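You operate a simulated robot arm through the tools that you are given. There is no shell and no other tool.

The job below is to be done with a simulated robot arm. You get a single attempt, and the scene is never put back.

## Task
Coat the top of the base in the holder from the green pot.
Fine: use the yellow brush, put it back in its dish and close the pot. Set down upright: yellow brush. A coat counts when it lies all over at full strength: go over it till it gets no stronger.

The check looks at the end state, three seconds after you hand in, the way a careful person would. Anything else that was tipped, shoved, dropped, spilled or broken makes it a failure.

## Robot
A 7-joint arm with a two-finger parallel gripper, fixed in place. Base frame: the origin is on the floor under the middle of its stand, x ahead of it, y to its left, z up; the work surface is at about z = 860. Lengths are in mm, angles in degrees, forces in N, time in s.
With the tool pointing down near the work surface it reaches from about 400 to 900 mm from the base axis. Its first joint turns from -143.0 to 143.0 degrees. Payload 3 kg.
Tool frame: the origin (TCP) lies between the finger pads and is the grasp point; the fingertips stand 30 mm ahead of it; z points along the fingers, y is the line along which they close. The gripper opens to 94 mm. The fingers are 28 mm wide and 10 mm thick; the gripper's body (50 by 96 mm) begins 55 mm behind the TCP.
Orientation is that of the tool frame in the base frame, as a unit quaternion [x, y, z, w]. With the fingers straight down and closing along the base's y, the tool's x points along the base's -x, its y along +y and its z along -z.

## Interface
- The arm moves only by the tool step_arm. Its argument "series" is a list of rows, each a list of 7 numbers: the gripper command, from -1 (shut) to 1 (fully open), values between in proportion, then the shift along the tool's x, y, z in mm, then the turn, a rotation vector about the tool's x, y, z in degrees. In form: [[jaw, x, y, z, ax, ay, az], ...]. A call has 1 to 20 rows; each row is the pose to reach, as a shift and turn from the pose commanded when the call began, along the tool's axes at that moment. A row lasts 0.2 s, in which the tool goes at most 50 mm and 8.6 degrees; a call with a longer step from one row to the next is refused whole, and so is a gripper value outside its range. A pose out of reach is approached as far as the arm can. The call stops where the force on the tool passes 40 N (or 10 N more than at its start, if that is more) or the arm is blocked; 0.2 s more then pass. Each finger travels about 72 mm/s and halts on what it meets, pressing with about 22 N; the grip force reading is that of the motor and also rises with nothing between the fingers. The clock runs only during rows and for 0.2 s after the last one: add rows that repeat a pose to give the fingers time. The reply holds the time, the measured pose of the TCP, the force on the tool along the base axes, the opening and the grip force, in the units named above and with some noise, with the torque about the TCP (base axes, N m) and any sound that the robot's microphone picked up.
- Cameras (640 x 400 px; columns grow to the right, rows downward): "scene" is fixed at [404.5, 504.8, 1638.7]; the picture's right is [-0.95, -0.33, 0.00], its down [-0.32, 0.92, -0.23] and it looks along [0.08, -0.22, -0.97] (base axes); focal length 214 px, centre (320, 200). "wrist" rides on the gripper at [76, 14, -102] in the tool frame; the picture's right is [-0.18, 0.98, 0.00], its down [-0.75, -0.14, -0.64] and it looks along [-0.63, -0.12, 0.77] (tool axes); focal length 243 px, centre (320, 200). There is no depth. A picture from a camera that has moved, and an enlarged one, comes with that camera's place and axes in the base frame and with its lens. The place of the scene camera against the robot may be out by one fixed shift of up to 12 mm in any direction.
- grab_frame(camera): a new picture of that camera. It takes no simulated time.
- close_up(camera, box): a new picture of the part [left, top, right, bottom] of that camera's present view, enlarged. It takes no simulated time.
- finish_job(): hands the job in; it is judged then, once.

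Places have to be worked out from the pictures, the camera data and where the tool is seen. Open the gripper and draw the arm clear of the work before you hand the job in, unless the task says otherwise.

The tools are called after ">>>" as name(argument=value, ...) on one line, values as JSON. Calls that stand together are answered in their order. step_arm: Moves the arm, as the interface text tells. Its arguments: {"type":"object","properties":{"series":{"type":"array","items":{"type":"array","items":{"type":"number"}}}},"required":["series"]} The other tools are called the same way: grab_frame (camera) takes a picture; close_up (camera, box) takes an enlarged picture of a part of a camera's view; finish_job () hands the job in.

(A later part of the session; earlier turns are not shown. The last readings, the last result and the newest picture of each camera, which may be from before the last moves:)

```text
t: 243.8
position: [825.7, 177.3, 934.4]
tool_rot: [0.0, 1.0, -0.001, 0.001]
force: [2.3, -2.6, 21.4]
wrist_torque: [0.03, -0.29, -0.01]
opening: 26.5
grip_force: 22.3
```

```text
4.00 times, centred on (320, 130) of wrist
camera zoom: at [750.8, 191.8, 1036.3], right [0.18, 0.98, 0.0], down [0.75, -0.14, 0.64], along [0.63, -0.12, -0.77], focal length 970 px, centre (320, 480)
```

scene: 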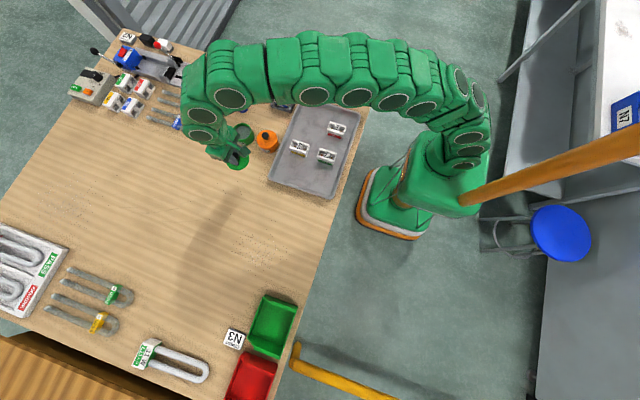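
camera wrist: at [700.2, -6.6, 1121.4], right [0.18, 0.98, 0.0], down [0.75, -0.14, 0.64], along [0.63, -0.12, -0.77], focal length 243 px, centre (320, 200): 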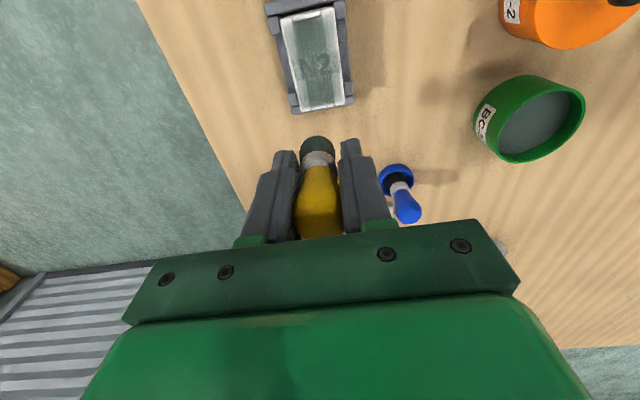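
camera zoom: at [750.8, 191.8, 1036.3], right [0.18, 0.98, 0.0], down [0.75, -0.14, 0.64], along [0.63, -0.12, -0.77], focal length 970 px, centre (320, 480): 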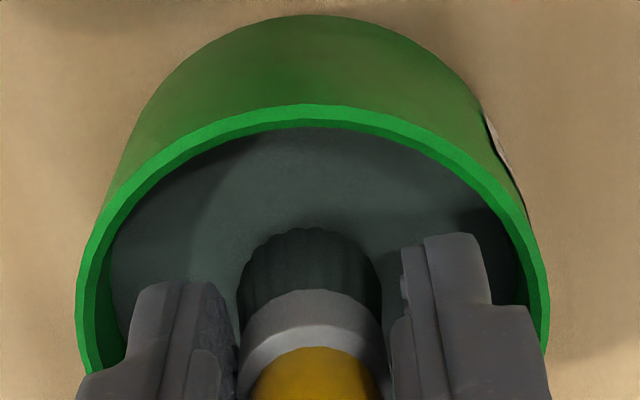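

Dipped firmly. Now to the -x/-y quarter.

>>> step_arm(series=[[-1, 0, 0, -10, 0, 0, 0], [-1, 0, 0, -35, 0, 0, 0], [-1, 6, -8, -54, 0, 0, 0], [-1, 24, -44, -54, 0, 0, 0], [-1, 46, -86, -54, 0, 0, 0], [-1, 68, -128, -54, 0, 0, 0], [-1, 89, -166, -54, 0, 0, 0], [-1, 106, -197, -54, 0, 0, 0], [-1, 112.6, -209, -54, 0, 0, 0], [-1, 112.6, -209, -40, 0, 0, 0], [-1, 112.6, -209, -26, 0, 0, 0], [-1, 112.6, -209, -19, 0, 0, 0], [-1, 112.6, -209, -16, 0, 0, 0], [-1, 112.6, -209, -15, 0, 0, 0], [-1, 112.6, -209, -14.3, 0, 0, 0], [-1, 112.6, -209, -14.3, 0, 0, 0]])

```text
t: 247.2
position: [713.1, -30.5, 949.5]
tool_rot: [0.0, 1.0, 0.0, 0.0]
force: [-0.1, -0.7, 6.6]
wrist_torque: [0.05, 0.08, 0.02]
opening: 26.2
grip_force: 21.9
```

Contact 6.6 N. Scrubbing this quarter in two bursts with slight downward creep.

>>> step_arm(series=[[-1, 8, 0, 0.1, 0, 0, 0], [-1, 0, -1, 0.1, 0, 0, 0], [-1, -8, -2, 0.1, 0, 0, 0], [-1, 0, -3, 0.2, 0, 0, 0], [-1, 8, -4, 0.2, 0, 0, 0], [-1, 0, -4, 0.2, 0, 0, 0], [-1, -8, -4, 0.2, 0, 0, 0], [-1, 0, -2, 0.3, 0, 0, 0], [-1, 8, 0, 0.3, 0, 0, 0], [-1, 0, 2, 0.3, 0, 0, 0], [-1, -8, 2, 0.3, 0, 0, 0], [-1, 0, 0, 0.4, 0, 0, 0]])

>>> step_arm(series=[[-1, 8, 0, 0.3, 0, 0, 0], [-1, 0, -1, 0.3, 0, 0, 0], [-1, -8, -2, 0.3, 0, 0, 0], [-1, 0, -3, 0.4, 0, 0, 0], [-1, 8, -4, 0.4, 0, 0, 0], [-1, 0, -4, 0.4, 0, 0, 0], [-1, -8, -4, 0.4, 0, 0, 0], [-1, 0, -2, 0.5, 0, 0, 0], [-1, 8, 0, 0.5, 0, 0, 0], [-1, 0, 2, 0.5, 0, 0, 0], [-1, -8, 2, 0.5, 0, 0, 0], [-1, 0, 0, 0.6, 0, 0, 0], [-1, 8, -2, 0.6, 0, 0, 0], [-1, 8, 8, 0.6, 0, 0, 0], [-1, 8, 18, 0.6, 0, 0, 0], [-1, 8, 29, 0.6, 0, 0, 0], [-1, 0, 30, 0.6, 0, 0, 0]])

>>> close_up(camera="scene", box=[270, 88, 296, 104])

```text
t: 249.8
position: [713.3, -31.2, 948.8]
tool_rot: [0.001, 1.0, 0.0, 0.0]
force: [3.6, 1.5, 12.0]
wrist_torque: [0.06, -0.28, 0.02]
opening: 26.2
grip_force: 21.7
```

```text
t: 253.4
position: [713.9, -1.6, 946.4]
tool_rot: [0.0, 1.0, 0.0, -0.001]
force: [0.0, -1.0, 1.8]
wrist_torque: [0.02, -0.01, 0.02]
opening: 26.5
grip_force: 22.3
```

```text
16.00 times, centred on (283, 96) of scene
camera zoom: at [404.5, 504.8, 1638.7], right [-0.95, -0.33, 0.0], down [-0.32, 0.92, -0.23], along [0.08, -0.22, -0.97], focal length 3432 px, centre (912, 1864)
```

zoom: 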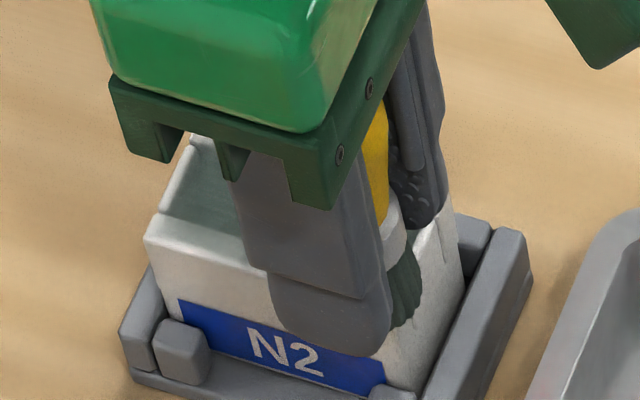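

The base has crept toward +x again; I'll push it back afterwards. Now the -x/+y quarter with more press.

>>> step_arm(series=[[-1, 8, 0, 0.5, 0, 0, 0], [-1, 0, 1, 0.5, 0, 0, 0], [-1, -8, 2, 0.5, 0, 0, 0], [-1, 0, 3, 0.6, 0, 0, 0], [-1, 8, 4, 0.6, 0, 0, 0], [-1, 0, 4, 0.6, 0, 0, 0], [-1, -8, 4, 0.6, 0, 0, 0], [-1, 0, 2, 0.7, 0, 0, 0], [-1, 8, 0, 0.7, 0, 0, 0], [-1, 0, -2, 0.7, 0, 0, 0], [-1, -8, -3, 0.7, 0, 0, 0], [-1, 0, 0, 0.8, 0, 0, 0], [-1, 8, 1, 0.8, 0, 0, 0], [-1, 0, 1, 0.8, 0, 0, 0]])

>>> close_up(camera="wrist", box=[240, 80, 400, 180])

```text
t: 256.4
position: [713.9, 0.2, 946.4]
tool_rot: [-0.001, 1.0, 0.0, -0.001]
force: [-2.8, 0.4, 6.3]
wrist_torque: [0.02, 0.02, -0.01]
opening: 26.3
grip_force: 22.1
```

```text
4.00 times, centred on (320, 130) of wrist
camera zoom: at [638.5, 14.1, 1048.6], right [0.18, 0.98, 0.0], down [0.75, -0.14, 0.64], along [0.63, -0.12, -0.77], focal length 970 px, centre (320, 480)
```

zoom: 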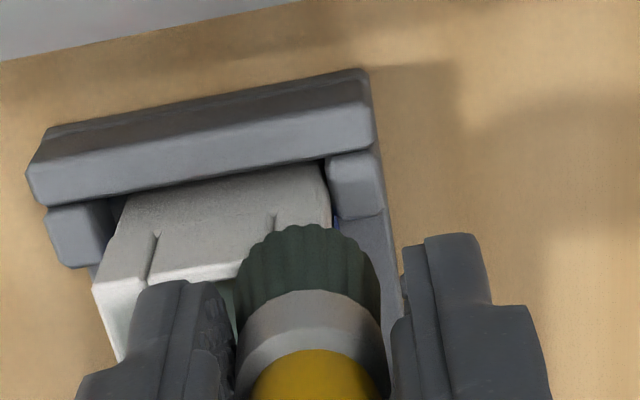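

Now hop (lifted) to the +x/+y quarter and scrub there.

>>> step_arm(series=[[-1, 0, 0, -5, 0, 0, 0], [-1, -23, 0, -6, 0, 0, 0], [-1, -46, -1, -5, 0, 0, 0], [-1, -46, -1, -0.5, 0, 0, 0], [-1, -46, -1, 0, 0, 0, 0], [-1, -38, -1, 0, 0, 0, 0], [-1, -46, 0, 0, 0, 0, 0], [-1, -53, 1, 0.1, 0, 0, 0], [-1, -46, 2, 0.1, 0, 0, 0], [-1, -38, 2, 0.1, 0, 0, 0], [-1, -46, 2, 0.1, 0, 0, 0], [-1, -53, 2, 0.1, 0, 0, 0], [-1, -46, 0, 0.2, 0, 0, 0], [-1, -38, -3, 0.2, 0, 0, 0], [-1, -46, -4, 0.2, 0, 0, 0], [-1, -53, -4, 0.2, 0, 0, 0], [-1, -46, 0, 0.3, 0, 0, 0], [-1, -38, 1, 0.3, 0, 0, 0], [-1, -46, 1, 0.3, 0, 0, 0]])

>>> close_up(camera="wrist", box=[240, 40, 400, 140])

>>> close_up(camera="scene", box=[270, 88, 296, 104])

```text
t: 260.4
position: [759.0, 1.8, 945.9]
tool_rot: [-0.001, 1.0, 0.0, 0.0]
force: [-4.5, 0.1, 12.9]
wrist_torque: [0.02, 0.05, 0.0]
opening: 26.5
grip_force: 21.7
```

```text
4.00 times, centred on (320, 90) of wrist
camera zoom: at [684.2, 15.1, 1048.2], right [0.18, 0.98, 0.0], down [0.75, -0.14, 0.64], along [0.63, -0.12, -0.77], focal length 970 px, centre (320, 640)
```

zoom: 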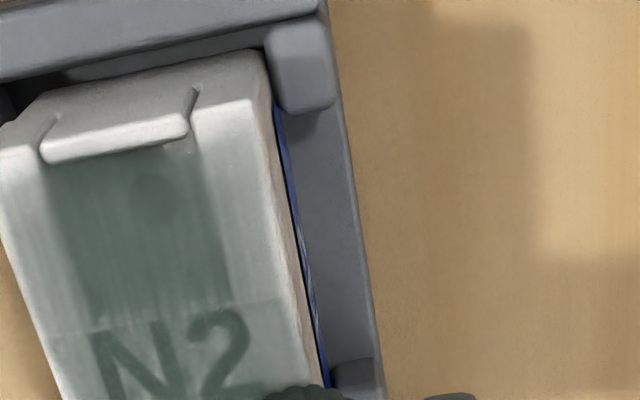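

```text
16.00 times, centred on (283, 96) of scene
camera zoom: at [404.5, 504.8, 1638.7], right [-0.95, -0.33, 0.0], down [-0.32, 0.92, -0.23], along [0.08, -0.22, -0.97], focal length 3432 px, centre (912, 1864)
```

zoom: 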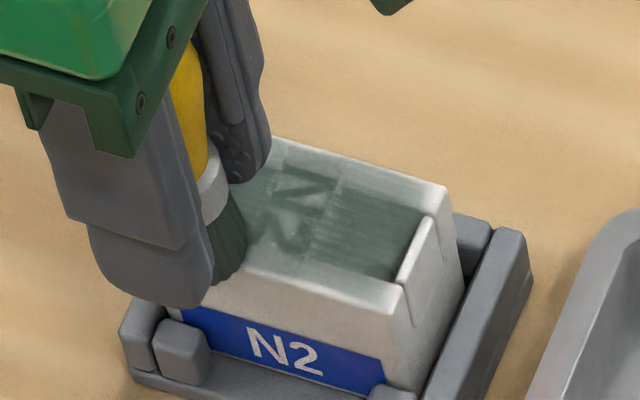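

The firmly scrubbed +y rail now matches the label's strength, nearly to its end. I continue the same at +x/-y.

>>> step_arm(series=[[-1, -7, 0, 0, 0, 0, 0], [-1, -7, -10, 0, 0, 0, 0], [-1, -7, -20, 0, 0, 0, 0], [-1, -7, -31, 0, 0, 0, 0], [-1, 0, -32, 0.1, 0, 0, 0], [-1, 8, -33, 0.1, 0, 0, 0], [-1, 0, -34, 0.1, 0, 0, 0], [-1, -7, -35, 0.2, 0, 0, 0], [-1, 0, -35, 0.2, 0, 0, 0], [-1, 8, -35, 0.2, 0, 0, 0], [-1, 0, -34, 0.3, 0, 0, 0], [-1, -7, -33, 0.3, 0, 0, 0], [-1, 0, -31, 0.3, 0, 0, 0], [-1, 8, -29, 0.4, 0, 0, 0], [-1, 0, -29, 0.4, 0, 0, 0], [-1, -7, -29, 0.4, 0, 0, 0], [-1, 0, -32, 0.5, 0, 0, 0], [-1, 8, -34, 0.5, 0, 0, 0], [-1, 0, -34, 0.5, 0, 0, 0], [-1, -7, -34, 0.5, 0, 0, 0]])

>>> close_up(camera="wrist", box=[240, 40, 400, 140])

>>> close_up(camera="scene", box=[270, 88, 296, 104])

```text
t: 264.6
position: [767.3, -32.4, 945.0]
tool_rot: [0.0, 1.0, -0.001, 0.0]
force: [-1.5, 1.2, 5.5]
wrist_torque: [0.01, 0.05, -0.02]
opening: 26.2
grip_force: 22.3
```

```text
4.00 times, centred on (320, 90) of wrist
camera zoom: at [691.5, -18.6, 1047.2], right [0.18, 0.98, 0.0], down [0.75, -0.14, 0.64], along [0.63, -0.12, -0.77], focal length 970 px, centre (320, 640)
```

zoom: 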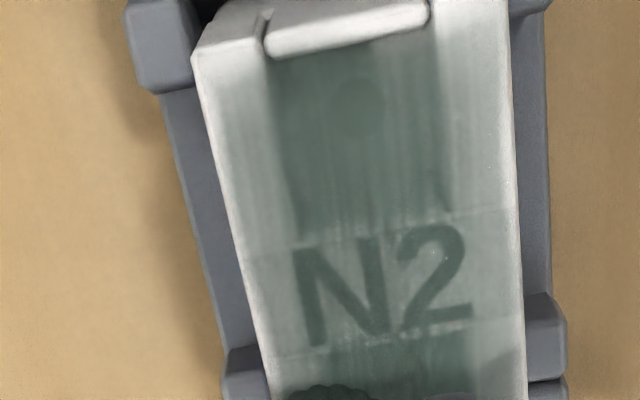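

```text
16.00 times, centred on (283, 96) of scene
camera zoom: at [404.5, 504.8, 1638.7], right [-0.95, -0.33, 0.0], down [-0.32, 0.92, -0.23], along [0.08, -0.22, -0.97], focal length 3432 px, centre (912, 1864)
```

zoom: 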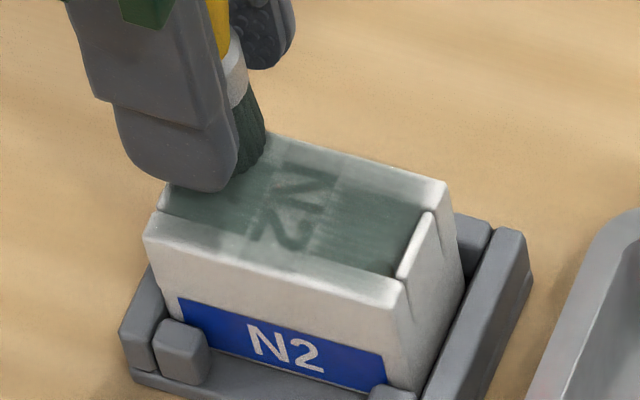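

The -x/-y corner still lags. I dip again (centred so the fingertips clear the rim) and then stroke the -y rail toward -x, which also seats the base.

>>> step_arm(series=[[-1, 0, 0, -20, 0, 0, 0], [-1, 0, 0, -56, 0, 0, 0], [-1, -9, 30, -58, 0, 0, 0], [-1, -21, 70, -58, 0, 0, 0], [-1, -34, 112, -58, 0, 0, 0], [-1, -46, 154, -58, 0, 0, 0], [-1, -57, 190, -58, 0, 0, 0], [-1, -61.8, 208.4, -58, 0, 0, 0], [-1, -61.8, 208.4, -30, 0, 0, 0], [-1, -61.8, 208.4, -6, 0, 0, 0], [-1, -61.8, 208.4, 6, 0, 0, 0], [-1, -61.8, 208.4, 11, 0, 0, 0], [-1, -61.8, 208.4, 13.5, 0, 0, 0], [-1, -61.8, 208.4, 14.5, 0, 0, 0], [-1, -61.8, 208.4, 15.2, 0, 0, 0], [-1, -61.8, 208.4, 15.2, 0, 0, 0]])

>>> close_up(camera="wrist", box=[240, 80, 400, 180])

>>> close_up(camera="scene", box=[205, 105, 285, 155])

>>> close_up(camera="scene", box=[270, 88, 296, 104])

```text
t: 268.0
position: [828.6, 175.3, 929.8]
tool_rot: [0.0, 1.0, 0.0, 0.001]
force: [-0.7, 1.2, 15.1]
wrist_torque: [-0.03, -0.06, 0.03]
opening: 26.4
grip_force: 21.7
```

```text
4.00 times, centred on (320, 130) of wrist
camera zoom: at [753.1, 189.7, 1032.9], right [0.18, 0.98, 0.0], down [0.75, -0.14, 0.64], along [0.63, -0.12, -0.77], focal length 970 px, centre (320, 480)
```

zoom: 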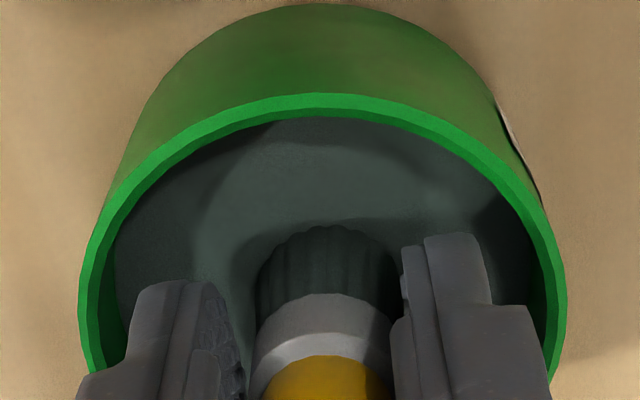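

```text
8.00 times, centred on (245, 130) of scene
camera zoom: at [404.5, 504.8, 1638.7], right [-0.95, -0.33, 0.0], down [-0.32, 0.92, -0.23], along [0.08, -0.22, -0.97], focal length 1716 px, centre (920, 760)
```

zoom: 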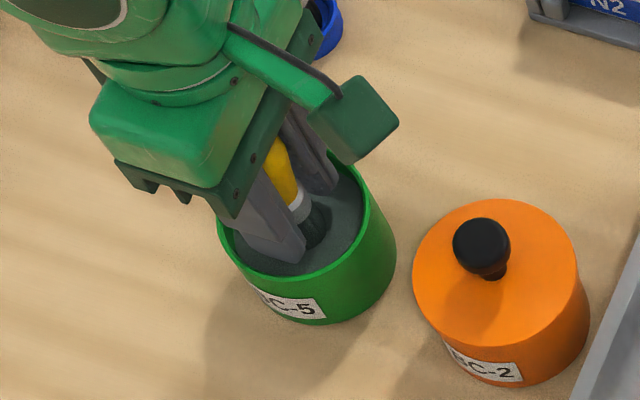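

```text
16.00 times, centred on (283, 96) of scene
camera zoom: at [404.5, 504.8, 1638.7], right [-0.95, -0.33, 0.0], down [-0.32, 0.92, -0.23], along [0.08, -0.22, -0.97], focal length 3432 px, centre (912, 1864)
```

zoom: 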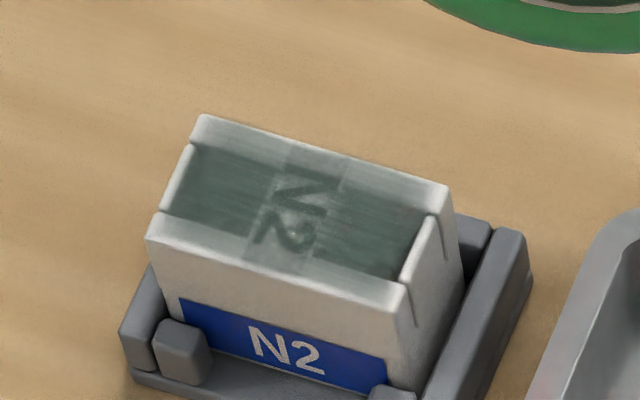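

Both rails are now close to the label's shade. Next, -x strokes along the -y rail, which also push the base back to its stop.

>>> step_arm(series=[[-1, 0, 0, -15, 0, 0, 0], [-1, 0, 0, -40, 0, 0, 0], [-1, 4, -14, -58, 0, 0, 0], [-1, 15, -52, -58, 0, 0, 0], [-1, 27, -94, -58, 0, 0, 0], [-1, 39, -137, -58, 0, 0, 0], [-1, 50, -177, -58, 0, 0, 0], [-1, 57, -202, -58, 0, 0, 0], [-1, 59, -210, -58, 0, 0, 0], [-1, 59, -210, -40, 0, 0, 0], [-1, 59, -210, -26, 0, 0, 0], [-1, 59, -210, -19, 0, 0, 0], [-1, 59, -210, -16, 0, 0, 0], [-1, 59, -210, -15, 0, 0, 0], [-1, 59, -210, -14.3, 0, 0, 0], [-1, 59, -210, -14.3, 0, 0, 0]])

>>> step_arm(series=[[-1, 8, 0, 0.2, 0, 0, 0], [-1, 16, 0, 0.2, 0, 0, 0], [-1, 24, 0, 0.2, 0, 0, 0], [-1, 32, 0, 0.2, 0, 0, 0], [-1, 40, 0, 0.2, 0, 0, 0], [-1, 48, 0, 0.2, 0, 0, 0], [-1, 56, 0, 0.2, 0, 0, 0], [-1, 64, 0, 0.2, 0, 0, 0], [-1, 64, 0, 0.2, 0, 0, 0]])

>>> close_up(camera="scene", box=[270, 88, 296, 104])

>>> close_up(camera="wrist", box=[240, 80, 400, 180])

```text
t: 271.4
position: [769.4, -35.3, 943.7]
tool_rot: [0.0, 1.0, 0.0, 0.0]
force: [0.6, -0.7, 5.0]
wrist_torque: [-0.04, -0.07, 0.02]
opening: 26.5
grip_force: 21.8
```

```text
t: 273.4
position: [705.2, -35.4, 944.2]
tool_rot: [0.0, 1.0, 0.0, 0.0]
force: [2.0, 0.0, 11.8]
wrist_torque: [-0.01, -0.22, -0.01]
opening: 26.4
grip_force: 21.9
```

```text
16.00 times, centred on (283, 96) of scene
camera zoom: at [404.5, 504.8, 1638.7], right [-0.95, -0.33, 0.0], down [-0.32, 0.92, -0.23], along [0.08, -0.22, -0.97], focal length 3432 px, centre (912, 1864)
```

zoom: 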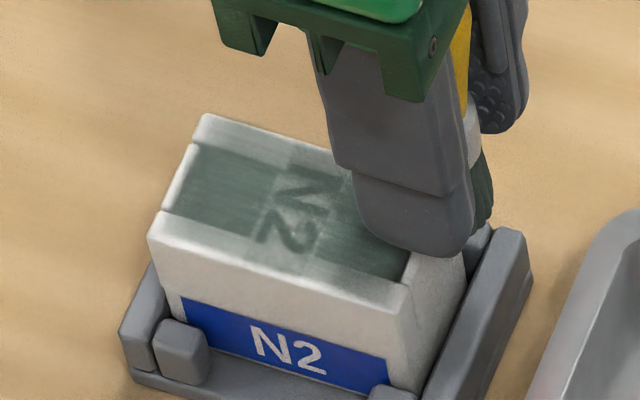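

```text
4.00 times, centred on (320, 130) of wrist
camera zoom: at [630.2, -20.3, 1046.5], right [0.18, 0.98, 0.0], down [0.75, -0.14, 0.64], along [0.63, -0.12, -0.77], focal length 970 px, centre (320, 480)
```

zoom: 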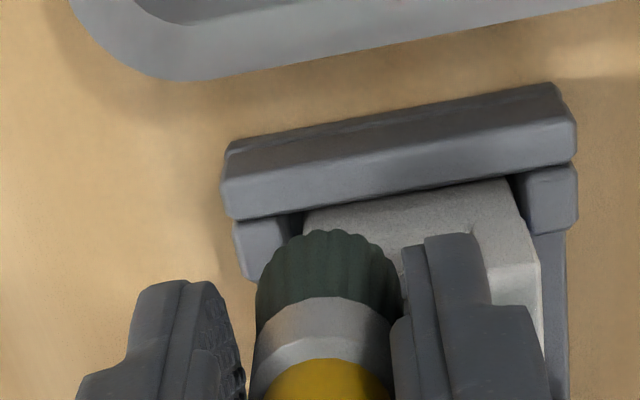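

Firm contact (12 N) at the -x/-y corner. I scrub this corner and then sweep crosswise along the -x end and back.

>>> step_arm(series=[[-1, -5, -1, 0, 0, 0, 0], [-1, -9, -3, 0, 0, 0, 0], [-1, -4, -4, 0, 0, 0, 0], [-1, 0, -4, 0, 0, 0, 0], [-1, -5, -2, 0, 0, 0, 0], [-1, -9, 0, 0, 0, 0, 0], [-1, -4, 2, 0.1, 0, 0, 0], [-1, 0, 3, 0.1, 0, 0, 0], [-1, 0, -3, 0.1, 0, 0, 0], [-1, 0, 5, 0.1, 0, 0, 0], [-1, 0, 14, 0.1, 0, 0, 0], [-1, 0, 22, 0.1, 0, 0, 0], [-1, 0, 30, 0.1, 0, 0, 0], [-1, 0, 35, 0.1, 0, 0, 0], [-1, 0, 30, 0.2, 0, 0, 0], [-1, 0, 22, 0.2, 0, 0, 0], [-1, 0, 14, 0.2, 0, 0, 0], [-1, 0, 6, 0.2, 0, 0, 0], [-1, 0, -2, 0.2, 0, 0, 0], [-1, 0, -2, 0.2, 0, 0, 0]])

>>> close_up(camera="wrist", box=[260, 80, 420, 180])

>>> close_up(camera="scene", box=[270, 88, 296, 104])

```text
t: 277.6
position: [704.9, -37.9, 943.5]
tool_rot: [0.0, 1.0, 0.0, 0.0]
force: [0.4, 2.1, 9.3]
wrist_torque: [0.11, -0.14, 0.02]
opening: 26.6
grip_force: 22.2
```

```text
4.00 times, centred on (340, 130) of wrist
camera zoom: at [630.2, -22.7, 1046.0], right [0.18, 0.98, 0.0], down [0.75, -0.14, 0.64], along [0.63, -0.12, -0.77], focal length 970 px, centre (240, 480)
```

zoom: 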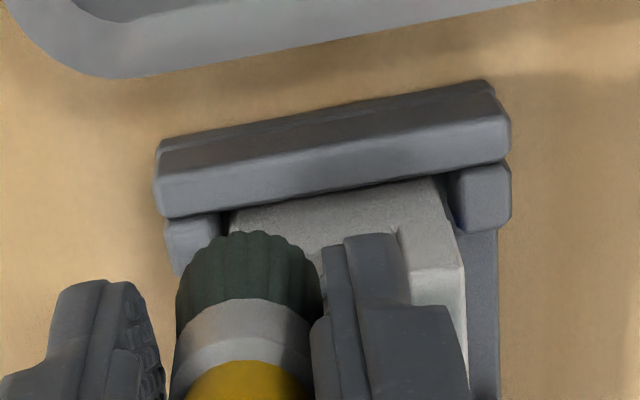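

```text
16.00 times, centred on (283, 96) of scene
camera zoom: at [404.5, 504.8, 1638.7], right [-0.95, -0.33, 0.0], down [-0.32, 0.92, -0.23], along [0.08, -0.22, -0.97], focal length 3432 px, centre (912, 1864)
```

zoom: 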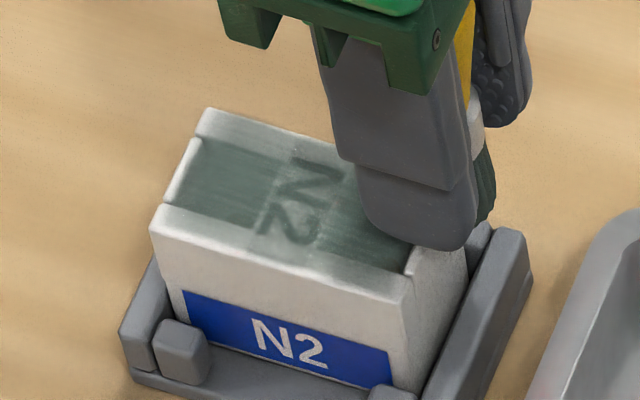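

Pressing on the very -x end tipped the base slightly (its +x end rose). I lift off right away and check it settles back.

>>> step_arm(series=[[-1, 0, 0, -1, 0, 0, 0], [-1, 0, 0, -3, 0, 0, 0], [-1, 0, 0, -8, 0, 0, 0], [-1, 0, 0, -30, 0, 0, 0], [-1, -22, 6, -60, 0, 0, 0], [-1, -46, 12, -76, 0, 0, 0], [-1, -68, 18, -76, 0, 0, 0], [-1, -68, 18, -76, 0, 0, 0]])

>>> close_up(camera="scene", box=[270, 88, 296, 104])

>>> close_up(camera="wrist", box=[264, 0, 376, 70])

>>> close_up(camera="wrist", box=[264, 50, 376, 120])

```text
t: 279.4
position: [774.8, -18.8, 1020.0]
tool_rot: [0.0, 1.0, 0.0, 0.001]
force: [0.4, 0.1, -0.5]
wrist_torque: [0.0, -0.01, 0.01]
opening: 26.2
grip_force: 22.1
```

```text
16.00 times, centred on (283, 96) of scene
camera zoom: at [404.5, 504.8, 1638.7], right [-0.95, -0.33, 0.0], down [-0.32, 0.92, -0.23], along [0.08, -0.22, -0.97], focal length 3432 px, centre (912, 1864)
```

zoom: 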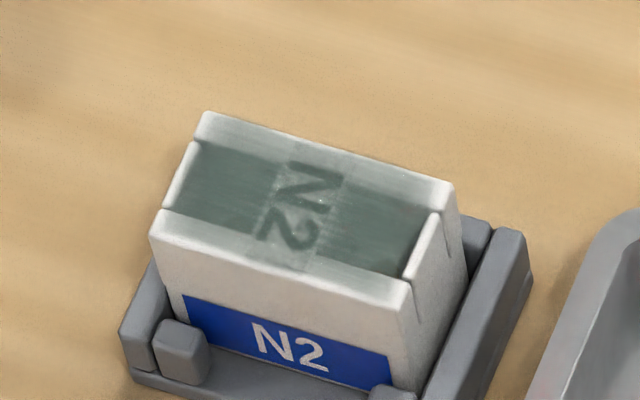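

```text
5.71 times, centred on (320, 35) of wrist
camera zoom: at [698.2, -4.8, 1123.0], right [0.18, 0.98, 0.0], down [0.75, -0.14, 0.64], along [0.63, -0.12, -0.77], focal length 1386 px, centre (320, 1143)
```

zoom: 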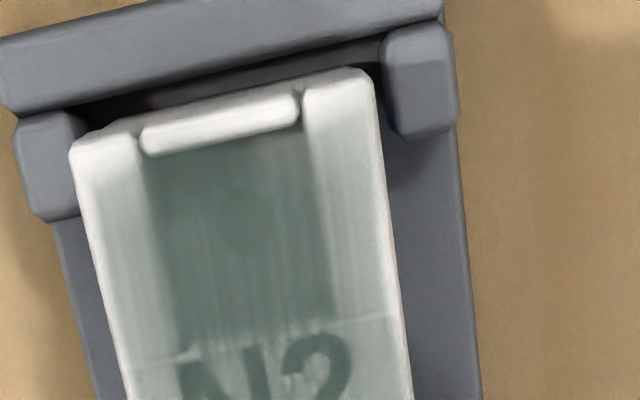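

```text
5.71 times, centred on (320, 85) of wrist
camera zoom: at [698.2, -4.8, 1123.0], right [0.18, 0.98, 0.0], down [0.75, -0.14, 0.64], along [0.63, -0.12, -0.77], focal length 1386 px, centre (320, 857)
```

zoom: 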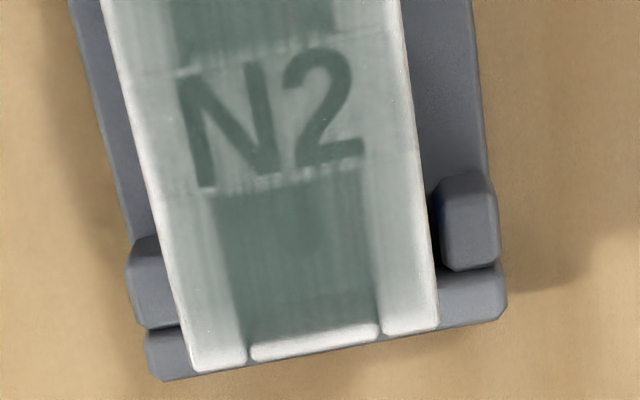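

The base has shifted about 2 mm toward -y in the holder. I zoom in to see whether it sits level between its posts.

>>> close_up(camera="scene", box=[264, 84, 304, 109])

>>> close_up(camera="wrist", box=[250, 0, 390, 120])

```text
16.00 times, centred on (284, 96) of scene
camera zoom: at [404.5, 504.8, 1638.7], right [-0.95, -0.33, 0.0], down [-0.32, 0.92, -0.23], along [0.08, -0.22, -0.97], focal length 3432 px, centre (896, 1856)
```

zoom: 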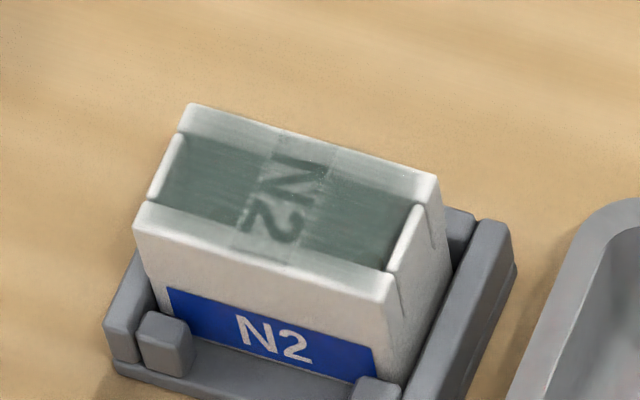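

```text
3.33 times, centred on (320, 60) of wrist
camera zoom: at [698.2, -4.8, 1123.0], right [0.18, 0.98, 0.0], down [0.75, -0.14, 0.64], along [0.63, -0.12, -0.77], focal length 809 px, centre (320, 667)
```

zoom: 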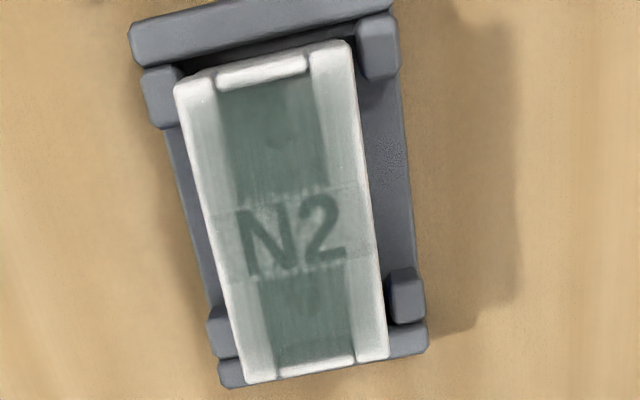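

The base is level, just offset 1–2 mm from before; strokes toward -x and +y will bring it back. The coat now matches the label's shade nearly everywhere. I do one more dip and finish the ends gently, keeping the brush well inside so it can't tip.

>>> step_arm(series=[[-1, -6, 22, 0, 0, 0, 0], [-1, -17, 60, 0, 0, 0, 0], [-1, -29, 103, 0, 0, 0, 0], [-1, -41, 145, 0, 0, 0, 0], [-1, -51, 180, 0, 0, 0, 0], [-1, -55.1, 194.6, 0, 0, 0, 0], [-1, -55.1, 194.6, 25, 0, 0, 0], [-1, -55.1, 194.6, 55, 0, 0, 0], [-1, -55.1, 194.6, 78, 0, 0, 0], [-1, -55.1, 194.6, 86, 0, 0, 0], [-1, -55.1, 194.6, 89, 0, 0, 0], [-1, -55.1, 194.6, 90.3, 0, 0, 0], [-1, -55.1, 194.6, 91, 0, 0, 0], [-1, -55.1, 194.6, 91, 0, 0, 0]])

>>> close_up(camera="wrist", box=[240, 80, 400, 180])

```text
t: 282.4
position: [827.7, 176.2, 929.4]
tool_rot: [0.0, 1.0, 0.0, 0.0]
force: [2.5, 0.5, 15.0]
wrist_torque: [-0.07, -0.22, 0.04]
opening: 26.4
grip_force: 22.2
```

```text
4.00 times, centred on (320, 130) of wrist
camera zoom: at [753.5, 190.0, 1032.0], right [0.18, 0.98, 0.0], down [0.75, -0.14, 0.64], along [0.63, -0.12, -0.77], focal length 970 px, centre (320, 480)
```

zoom: 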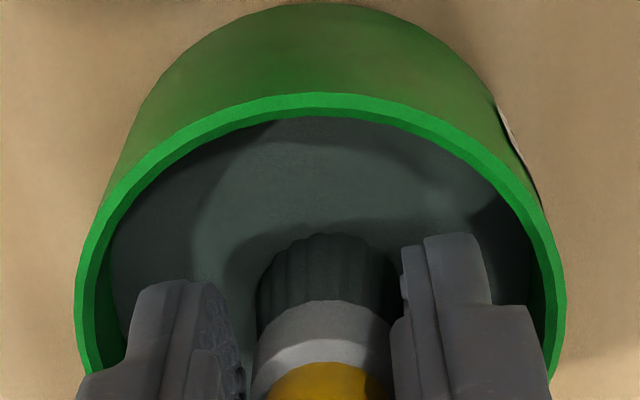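

Dipped (15 N). To the -x end, -y side, for crosswise strokes in the +y direction.

>>> step_arm(series=[[-1, 0, 0, -15, 0, 0, 0], [-1, 0, 0, -40, 0, 0, 0], [-1, 6, -10, -60, 0, 0, 0], [-1, 26, -47, -60, 0, 0, 0], [-1, 48, -87, -60, 0, 0, 0], [-1, 70, -127, -60, 0, 0, 0], [-1, 92, -166, -60, 0, 0, 0], [-1, 110, -198, -60, 0, 0, 0], [-1, 118.5, -213, -60, 0, 0, 0], [-1, 118.5, -213, -42, 0, 0, 0], [-1, 118.5, -213, -27, 0, 0, 0], [-1, 118.5, -213, -19, 0, 0, 0], [-1, 118.5, -213, -16, 0, 0, 0], [-1, 118.5, -213, -15, 0, 0, 0], [-1, 118.5, -213, -14.4, 0, 0, 0], [-1, 118.5, -213, -14.4, 0, 0, 0]])

>>> close_up(camera="wrist", box=[260, 80, 420, 180])

```text
t: 285.8
position: [711.1, -37.0, 943.3]
tool_rot: [0.0, 1.0, -0.001, 0.001]
force: [-1.1, 0.6, 5.3]
wrist_torque: [-0.02, -0.1, 0.01]
opening: 26.3
grip_force: 21.9
```

```text
4.00 times, centred on (340, 130) of wrist
camera zoom: at [634.9, -22.9, 1045.9], right [0.18, 0.98, 0.0], down [0.75, -0.14, 0.64], along [0.63, -0.12, -0.77], focal length 970 px, centre (240, 480)
```

zoom: 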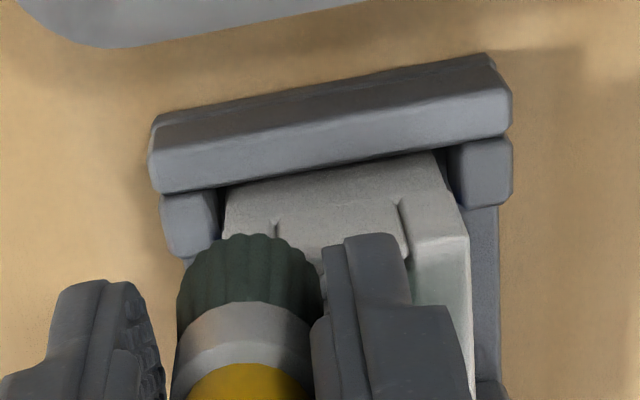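

Contact 5 N. Two crosswise strokes toward +y at the -x end.

>>> step_arm(series=[[-1, 3, 4, 0, 0, 0, 0], [-1, 3, 0, 0, 0, 0, 0], [-1, 2, 8, 0.1, 0, 0, 0], [-1, 2, 16, 0.1, 0, 0, 0], [-1, 2, 24, 0.1, 0, 0, 0], [-1, 2, 31, 0.1, 0, 0, 0], [-1, 2, 36, 0.1, 0, 0, 0], [-1, 2, 36, -4, 0, 0, 0], [-1, 0, 18, -5, 0, 0, 0], [-1, -2, 0, -4, 0, 0, 0], [-1, -2, 0, 0, 0, 0, 0], [-1, -2, 8, 0.3, 0, 0, 0], [-1, -2, 16, 0.3, 0, 0, 0], [-1, -2, 24, 0.3, 0, 0, 0], [-1, -2, 31, 0.3, 0, 0, 0], [-1, -2, 36, 0.3, 0, 0, 0], [-1, 3, 36, 0.3, 0, 0, 0]])

>>> close_up(camera="scene", box=[270, 88, 296, 104])

>>> close_up(camera="wrist", box=[230, 80, 390, 180])

```text
t: 289.4
position: [707.7, -1.5, 944.4]
tool_rot: [0.0, 1.0, -0.001, 0.001]
force: [3.7, 1.1, 9.6]
wrist_torque: [0.01, -0.22, 0.02]
opening: 26.3
grip_force: 21.8
```

```text
16.00 times, centred on (283, 96) of scene
camera zoom: at [404.5, 504.8, 1638.7], right [-0.95, -0.33, 0.0], down [-0.32, 0.92, -0.23], along [0.08, -0.22, -0.97], focal length 3432 px, centre (912, 1864)
```

zoom: 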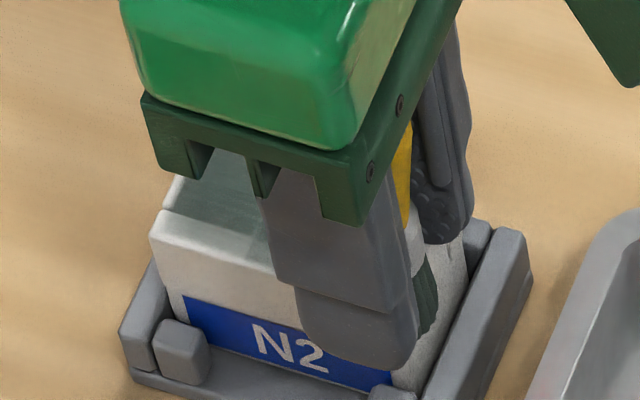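

```text
4.00 times, centred on (310, 130) of wrist
camera zoom: at [631.9, 13.2, 1045.5], right [0.18, 0.98, 0.0], down [0.75, -0.14, 0.64], along [0.63, -0.12, -0.77], focal length 970 px, centre (360, 480)
```

zoom: 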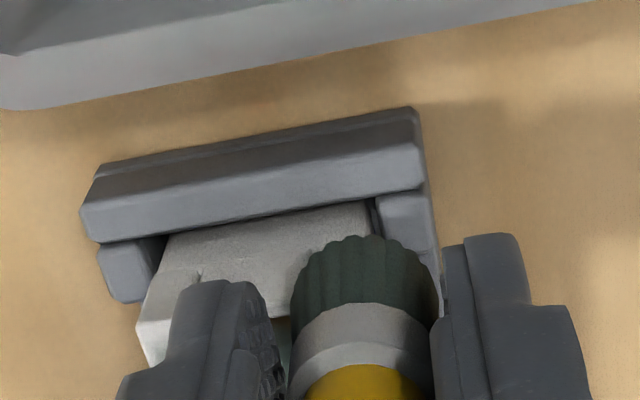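

The base is nearly back. Two more -x strokes along each rail to even things and seat it.

>>> step_arm(series=[[-1, 0, 0, -5, 0, 0, 0], [-1, -30, -1, -6, 0, 0, 0], [-1, -58, -2, -5, 0, 0, 0], [-1, -58, -2, 0.2, 0, 0, 0], [-1, -50, -2, 0.3, 0, 0, 0], [-1, -42, -2, 0.3, 0, 0, 0], [-1, -33, -2, 0.3, 0, 0, 0], [-1, -24, -2, 0.3, 0, 0, 0], [-1, -16, -2, 0.3, 0, 0, 0], [-1, -8, -2, 0.3, 0, 0, 0], [-1, -2, -2, 0.3, 0, 0, 0], [-1, -2, -2, -5, 0, 0, 0], [-1, -30, -17, -6, 0, 0, 0], [-1, -58, -32, -5, 0, 0, 0], [-1, -58, -32, 0.4, 0, 0, 0], [-1, -46, -32, 0.5, 0, 0, 0], [-1, -35, -32, 0.5, 0, 0, 0], [-1, -23, -32, 0.5, 0, 0, 0], [-1, -12, -32, 0.5, 0, 0, 0], [-1, -3, -32, 0.5, 0, 0, 0]])

>>> step_arm(series=[[-1, 0, 0, -5, 0, 0, 0], [-1, -28, 8, -6, 0, 0, 0], [-1, -57, 16, -5, 0, 0, 0], [-1, -57, 16, 0.2, 0, 0, 0], [-1, -46, 16, 0.2, 0, 0, 0], [-1, -35, 16, 0.2, 0, 0, 0], [-1, -23, 16, 0.2, 0, 0, 0], [-1, -12, 16, 0.2, 0, 0, 0], [-1, 0, 16, 0.2, 0, 0, 0], [-1, 0, 16, -5, 0, 0, 0], [-1, 0, 16, -30, 0, 0, 0], [-1, -24, 16, -60, 0, 0, 0], [-1, -47, 16, -76, 0, 0, 0], [-1, -66, 16, -76, 0, 0, 0], [-1, -66, 16, -76, 0, 0, 0]])

>>> close_up(camera="scene", box=[270, 88, 296, 104])

>>> close_up(camera="wrist", box=[264, 0, 376, 70])

>>> close_up(camera="wrist", box=[264, 50, 376, 120])

```text
t: 293.6
position: [709.5, -33.9, 942.4]
tool_rot: [0.0, 1.0, -0.001, 0.0]
force: [1.3, 0.8, 8.2]
wrist_torque: [0.03, -0.11, -0.01]
opening: 26.1
grip_force: 22.1
```

```text
t: 296.8
position: [776.9, -16.2, 1018.5]
tool_rot: [0.001, 1.0, 0.001, 0.001]
force: [-0.3, -0.3, -0.6]
wrist_torque: [-0.01, -0.02, 0.0]
opening: 26.5
grip_force: 22.0
```

```text
16.00 times, centred on (283, 96) of scene
camera zoom: at [404.5, 504.8, 1638.7], right [-0.95, -0.33, 0.0], down [-0.32, 0.92, -0.23], along [0.08, -0.22, -0.97], focal length 3432 px, centre (912, 1864)
```

zoom: 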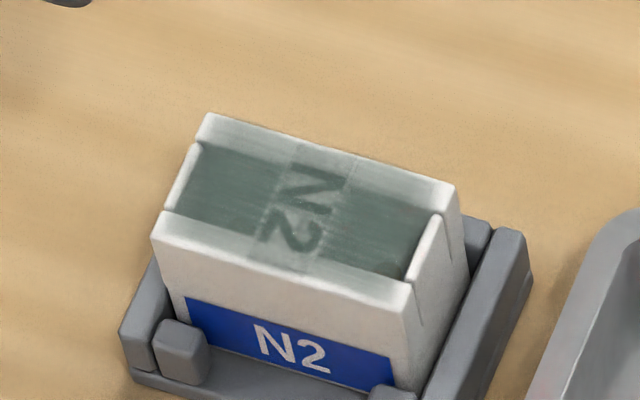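

```text
5.71 times, centred on (320, 35) of wrist
camera zoom: at [701.3, -2.3, 1121.0], right [0.18, 0.98, 0.0], down [0.75, -0.14, 0.64], along [0.63, -0.12, -0.77], focal length 1386 px, centre (320, 1143)
```

zoom: 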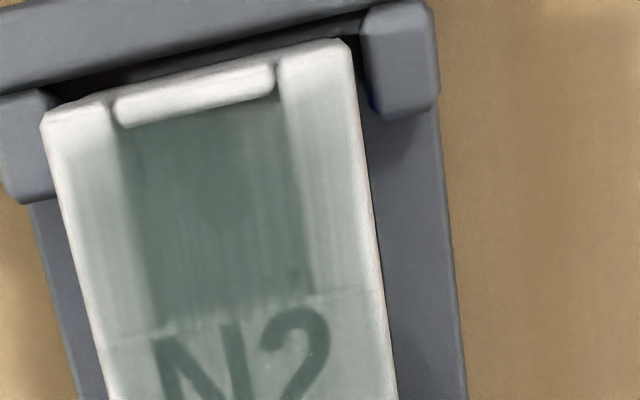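

```text
5.71 times, centred on (320, 85) of wrist
camera zoom: at [701.3, -2.3, 1121.0], right [0.18, 0.98, 0.0], down [0.75, -0.14, 0.64], along [0.63, -0.12, -0.77], focal length 1386 px, centre (320, 857)
```

zoom: 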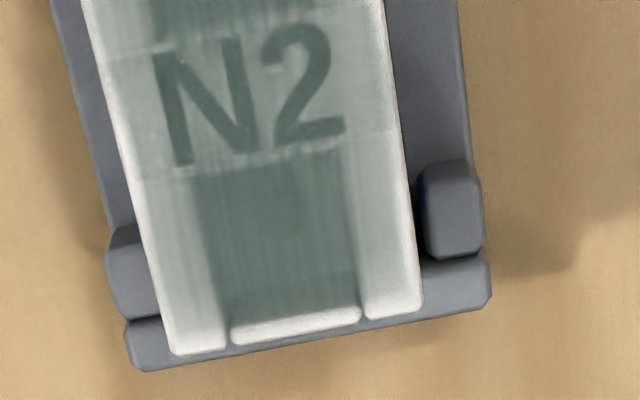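

The coat now looks even with the label right across and unchanged by the last strokes except for the film's own soft border. I'm satisfied; now I measure how the brush sits in the grip before returning it to its dish.

>>> close_up(camera="wrist", box=[256, 110, 384, 190])

>>> close_up(camera="wrist", box=[256, 130, 384, 210])

>>> close_up(camera="scene", box=[236, 66, 284, 96])

```text
5.00 times, centred on (320, 150) of wrist
camera zoom: at [701.3, -2.3, 1121.0], right [0.18, 0.98, 0.0], down [0.75, -0.14, 0.64], along [0.63, -0.12, -0.77], focal length 1213 px, centre (320, 450)
```

zoom: 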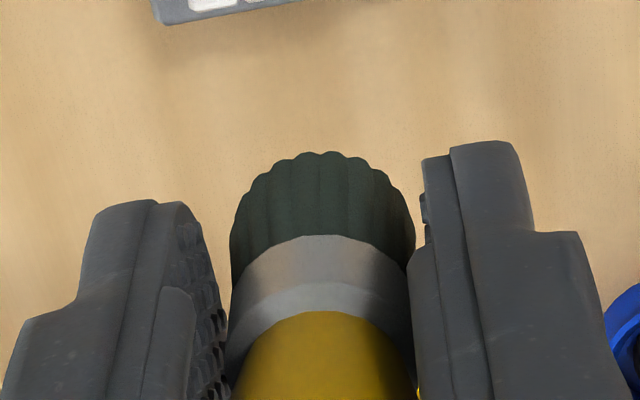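

```text
5.00 times, centred on (320, 170) of wrist
camera zoom: at [701.3, -2.3, 1121.0], right [0.18, 0.98, 0.0], down [0.75, -0.14, 0.64], along [0.63, -0.12, -0.77], focal length 1213 px, centre (320, 350)
```

zoom: 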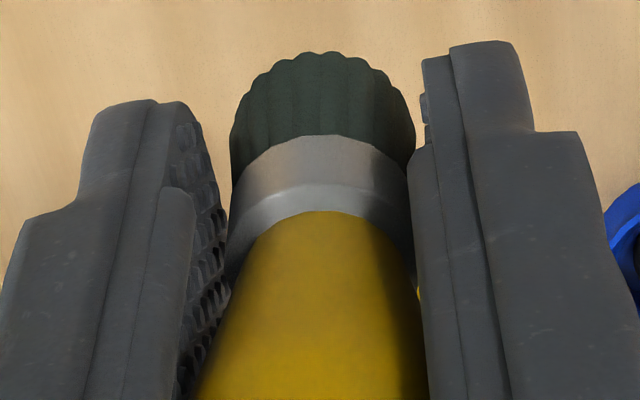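

```text
13.33 times, centred on (260, 81) of scene
camera zoom: at [404.5, 504.8, 1638.7], right [-0.95, -0.33, 0.0], down [-0.32, 0.92, -0.23], along [0.08, -0.22, -0.97], focal length 2860 px, centre (1120, 1787)
```

zoom: 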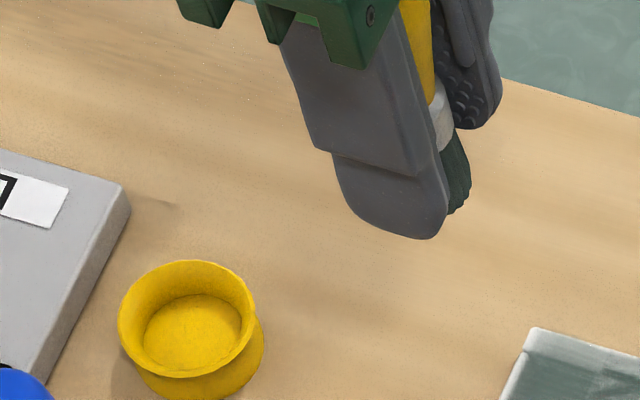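

The brush is vertical in the grip, ~4 mm toward +x of the TCP, with its tip ~40 mm below the TCP. The dish centre is about (896.7, -29.7), so I aim for TCP (893, -29.3), first stopping above the dish at z≈945.

>>> step_arm(series=[[-1, -20, -3, 0, 0, 0, 0], [-1, -50, -7, 8, 0, 0, 0], [-1, -80, -11, 20, 0, 0, 0], [-1, -102, -13, 36, 0, 0, 0], [-1, -110, -13, 55, 0, 0, 0], [-1, -115.6, -13, 74, 0, 0, 0], [-1, -115.6, -13, 74, 0, 0, 0]])

>>> grab_frame(camera="wrist")

>>> close_up(camera="wrist", box=[240, 80, 400, 180])

>>> close_up(camera="scene", box=[225, 70, 273, 100])

```text
t: 298.4
position: [892.8, -30.5, 943.3]
tool_rot: [0.0, 1.0, -0.001, 0.001]
force: [-0.4, -0.1, -1.1]
wrist_torque: [0.0, 0.0, 0.0]
opening: 26.1
grip_force: 22.0
```

```text
taken
camera wrist: at [816.8, -15.8, 1046.7], right [0.18, 0.98, 0.0], down [0.75, -0.14, 0.64], along [0.63, -0.12, -0.77], focal length 243 px, centre (320, 200)
```

wrist: 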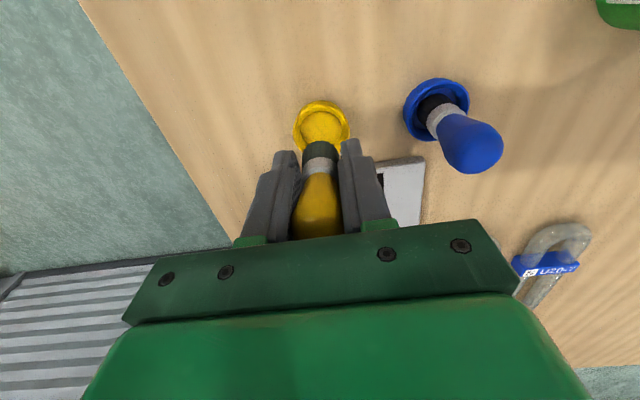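

```text
4.00 times, centred on (320, 130) of wrist
camera zoom: at [816.8, -15.8, 1046.7], right [0.18, 0.98, 0.0], down [0.75, -0.14, 0.64], along [0.63, -0.12, -0.77], focal length 970 px, centre (320, 480)
```

zoom: 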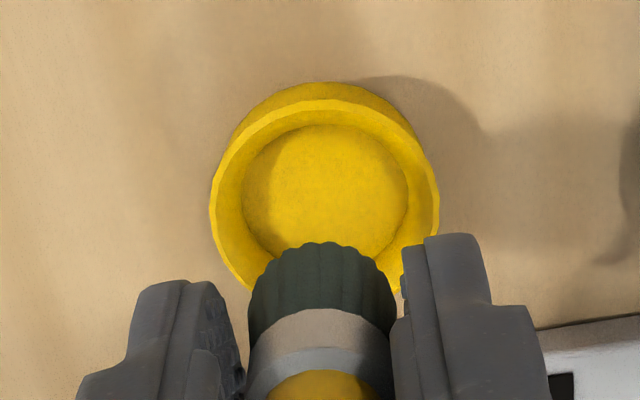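

```text
13.33 times, centred on (249, 85) of scene
camera zoom: at [404.5, 504.8, 1638.7], right [-0.95, -0.33, 0.0], down [-0.32, 0.92, -0.23], along [0.08, -0.22, -0.97], focal length 2860 px, centre (1267, 1733)
```

zoom: 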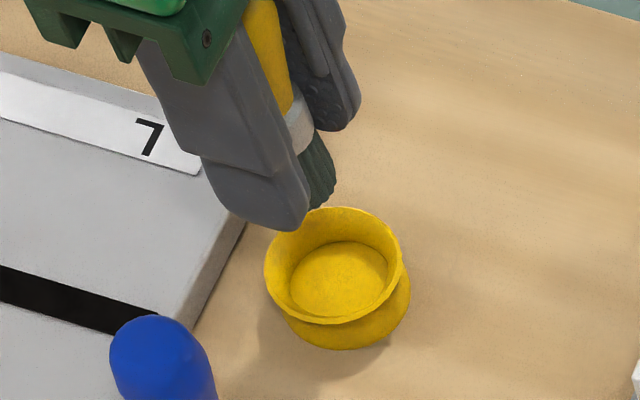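

Tip (896.7, -30.2) versus dish centre (896.5, -29.6) — well aligned. I lower to just above the rim with a 0.6 mm y correction.

>>> step_arm(series=[[-1, 0, 0.6, 10, 0, 0, 0], [-1, 0, 0.6, 20, 0, 0, 0], [-1, 0, 0.6, 28, 0, 0, 0], [-1, 0, 0.6, 34, 0, 0, 0], [-1, 0, 0.6, 34, 0, 0, 0]])

>>> close_up(camera="wrist", box=[240, 80, 400, 180])

>>> close_up(camera="scene", box=[225, 70, 273, 100])

```text
t: 299.6
position: [892.6, -30.0, 911.3]
tool_rot: [0.0, 1.0, 0.0, 0.001]
force: [-0.3, -0.5, -0.7]
wrist_torque: [-0.02, -0.01, -0.01]
opening: 26.6
grip_force: 22.1
```

```text
4.00 times, centred on (320, 130) of wrist
camera zoom: at [816.6, -15.1, 1012.9], right [0.18, 0.98, 0.0], down [0.75, -0.14, 0.64], along [0.63, -0.12, -0.77], focal length 970 px, centre (320, 480)
```

zoom: 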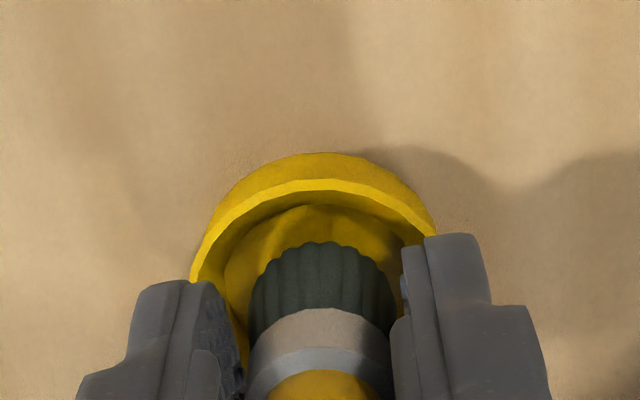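

```text
13.33 times, centred on (249, 85) of scene
camera zoom: at [404.5, 504.8, 1638.7], right [-0.95, -0.33, 0.0], down [-0.32, 0.92, -0.23], along [0.08, -0.22, -0.97], focal length 2860 px, centre (1267, 1733)
```

zoom: 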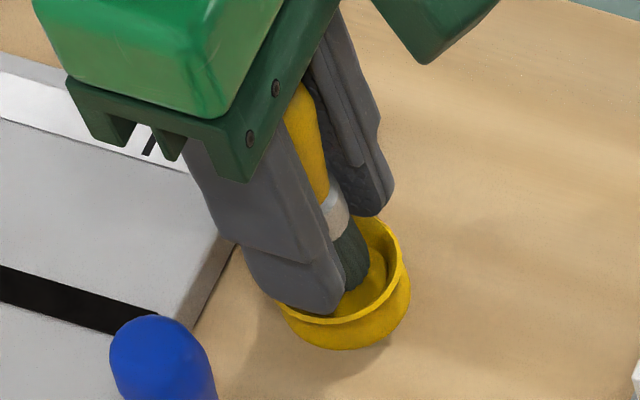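

Fingertips will clear the rim by a few mm when seated. I lower in 1 mm steps, watching for contact.

>>> step_arm(series=[[-1, 0, 0, 1, 0, 0, 0], [-1, 0, 0, 2, 0, 0, 0], [-1, 0, 0, 3, 0, 0, 0], [-1, 0, 0, 4, 0, 0, 0], [-1, 0, 0, 4, 0, 0, 0]])

>>> close_up(camera="scene", box=[225, 70, 273, 100])

>>> close_up(camera="wrist", box=[240, 80, 400, 180])

```text
t: 300.8
position: [893.1, -29.4, 906.1]
tool_rot: [0.0, 1.0, 0.0, 0.0]
force: [0.2, 0.6, 0.6]
wrist_torque: [-0.02, 0.01, -0.04]
opening: 26.3
grip_force: 21.7
```

```text
13.33 times, centred on (249, 85) of scene
camera zoom: at [404.5, 504.8, 1638.7], right [-0.95, -0.33, 0.0], down [-0.32, 0.92, -0.23], along [0.08, -0.22, -0.97], focal length 2860 px, centre (1267, 1733)
```

zoom: 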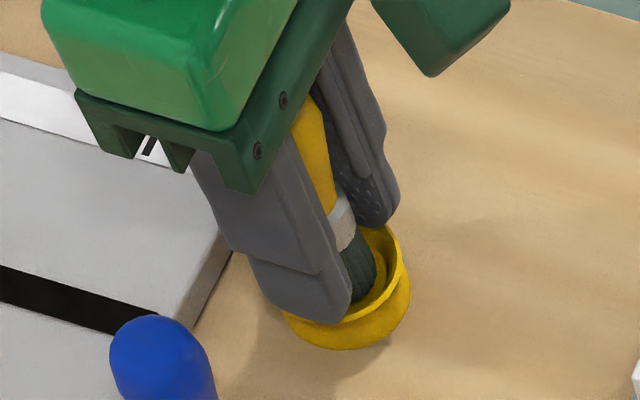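

```text
4.00 times, centred on (320, 130) of wrist
camera zoom: at [816.2, -15.4, 1008.4], right [0.18, 0.98, 0.0], down [0.75, -0.14, 0.64], along [0.63, -0.12, -0.77], focal length 970 px, centre (320, 480)
```

zoom: 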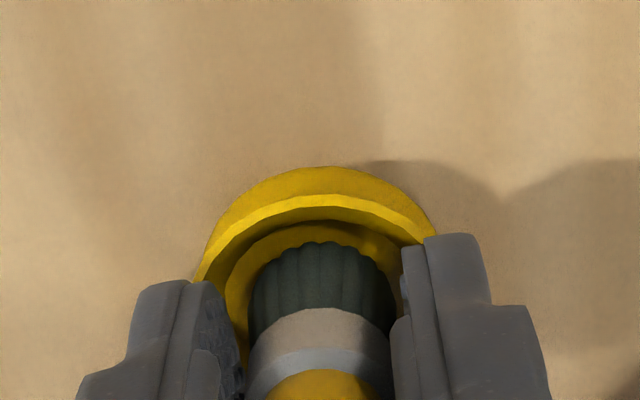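

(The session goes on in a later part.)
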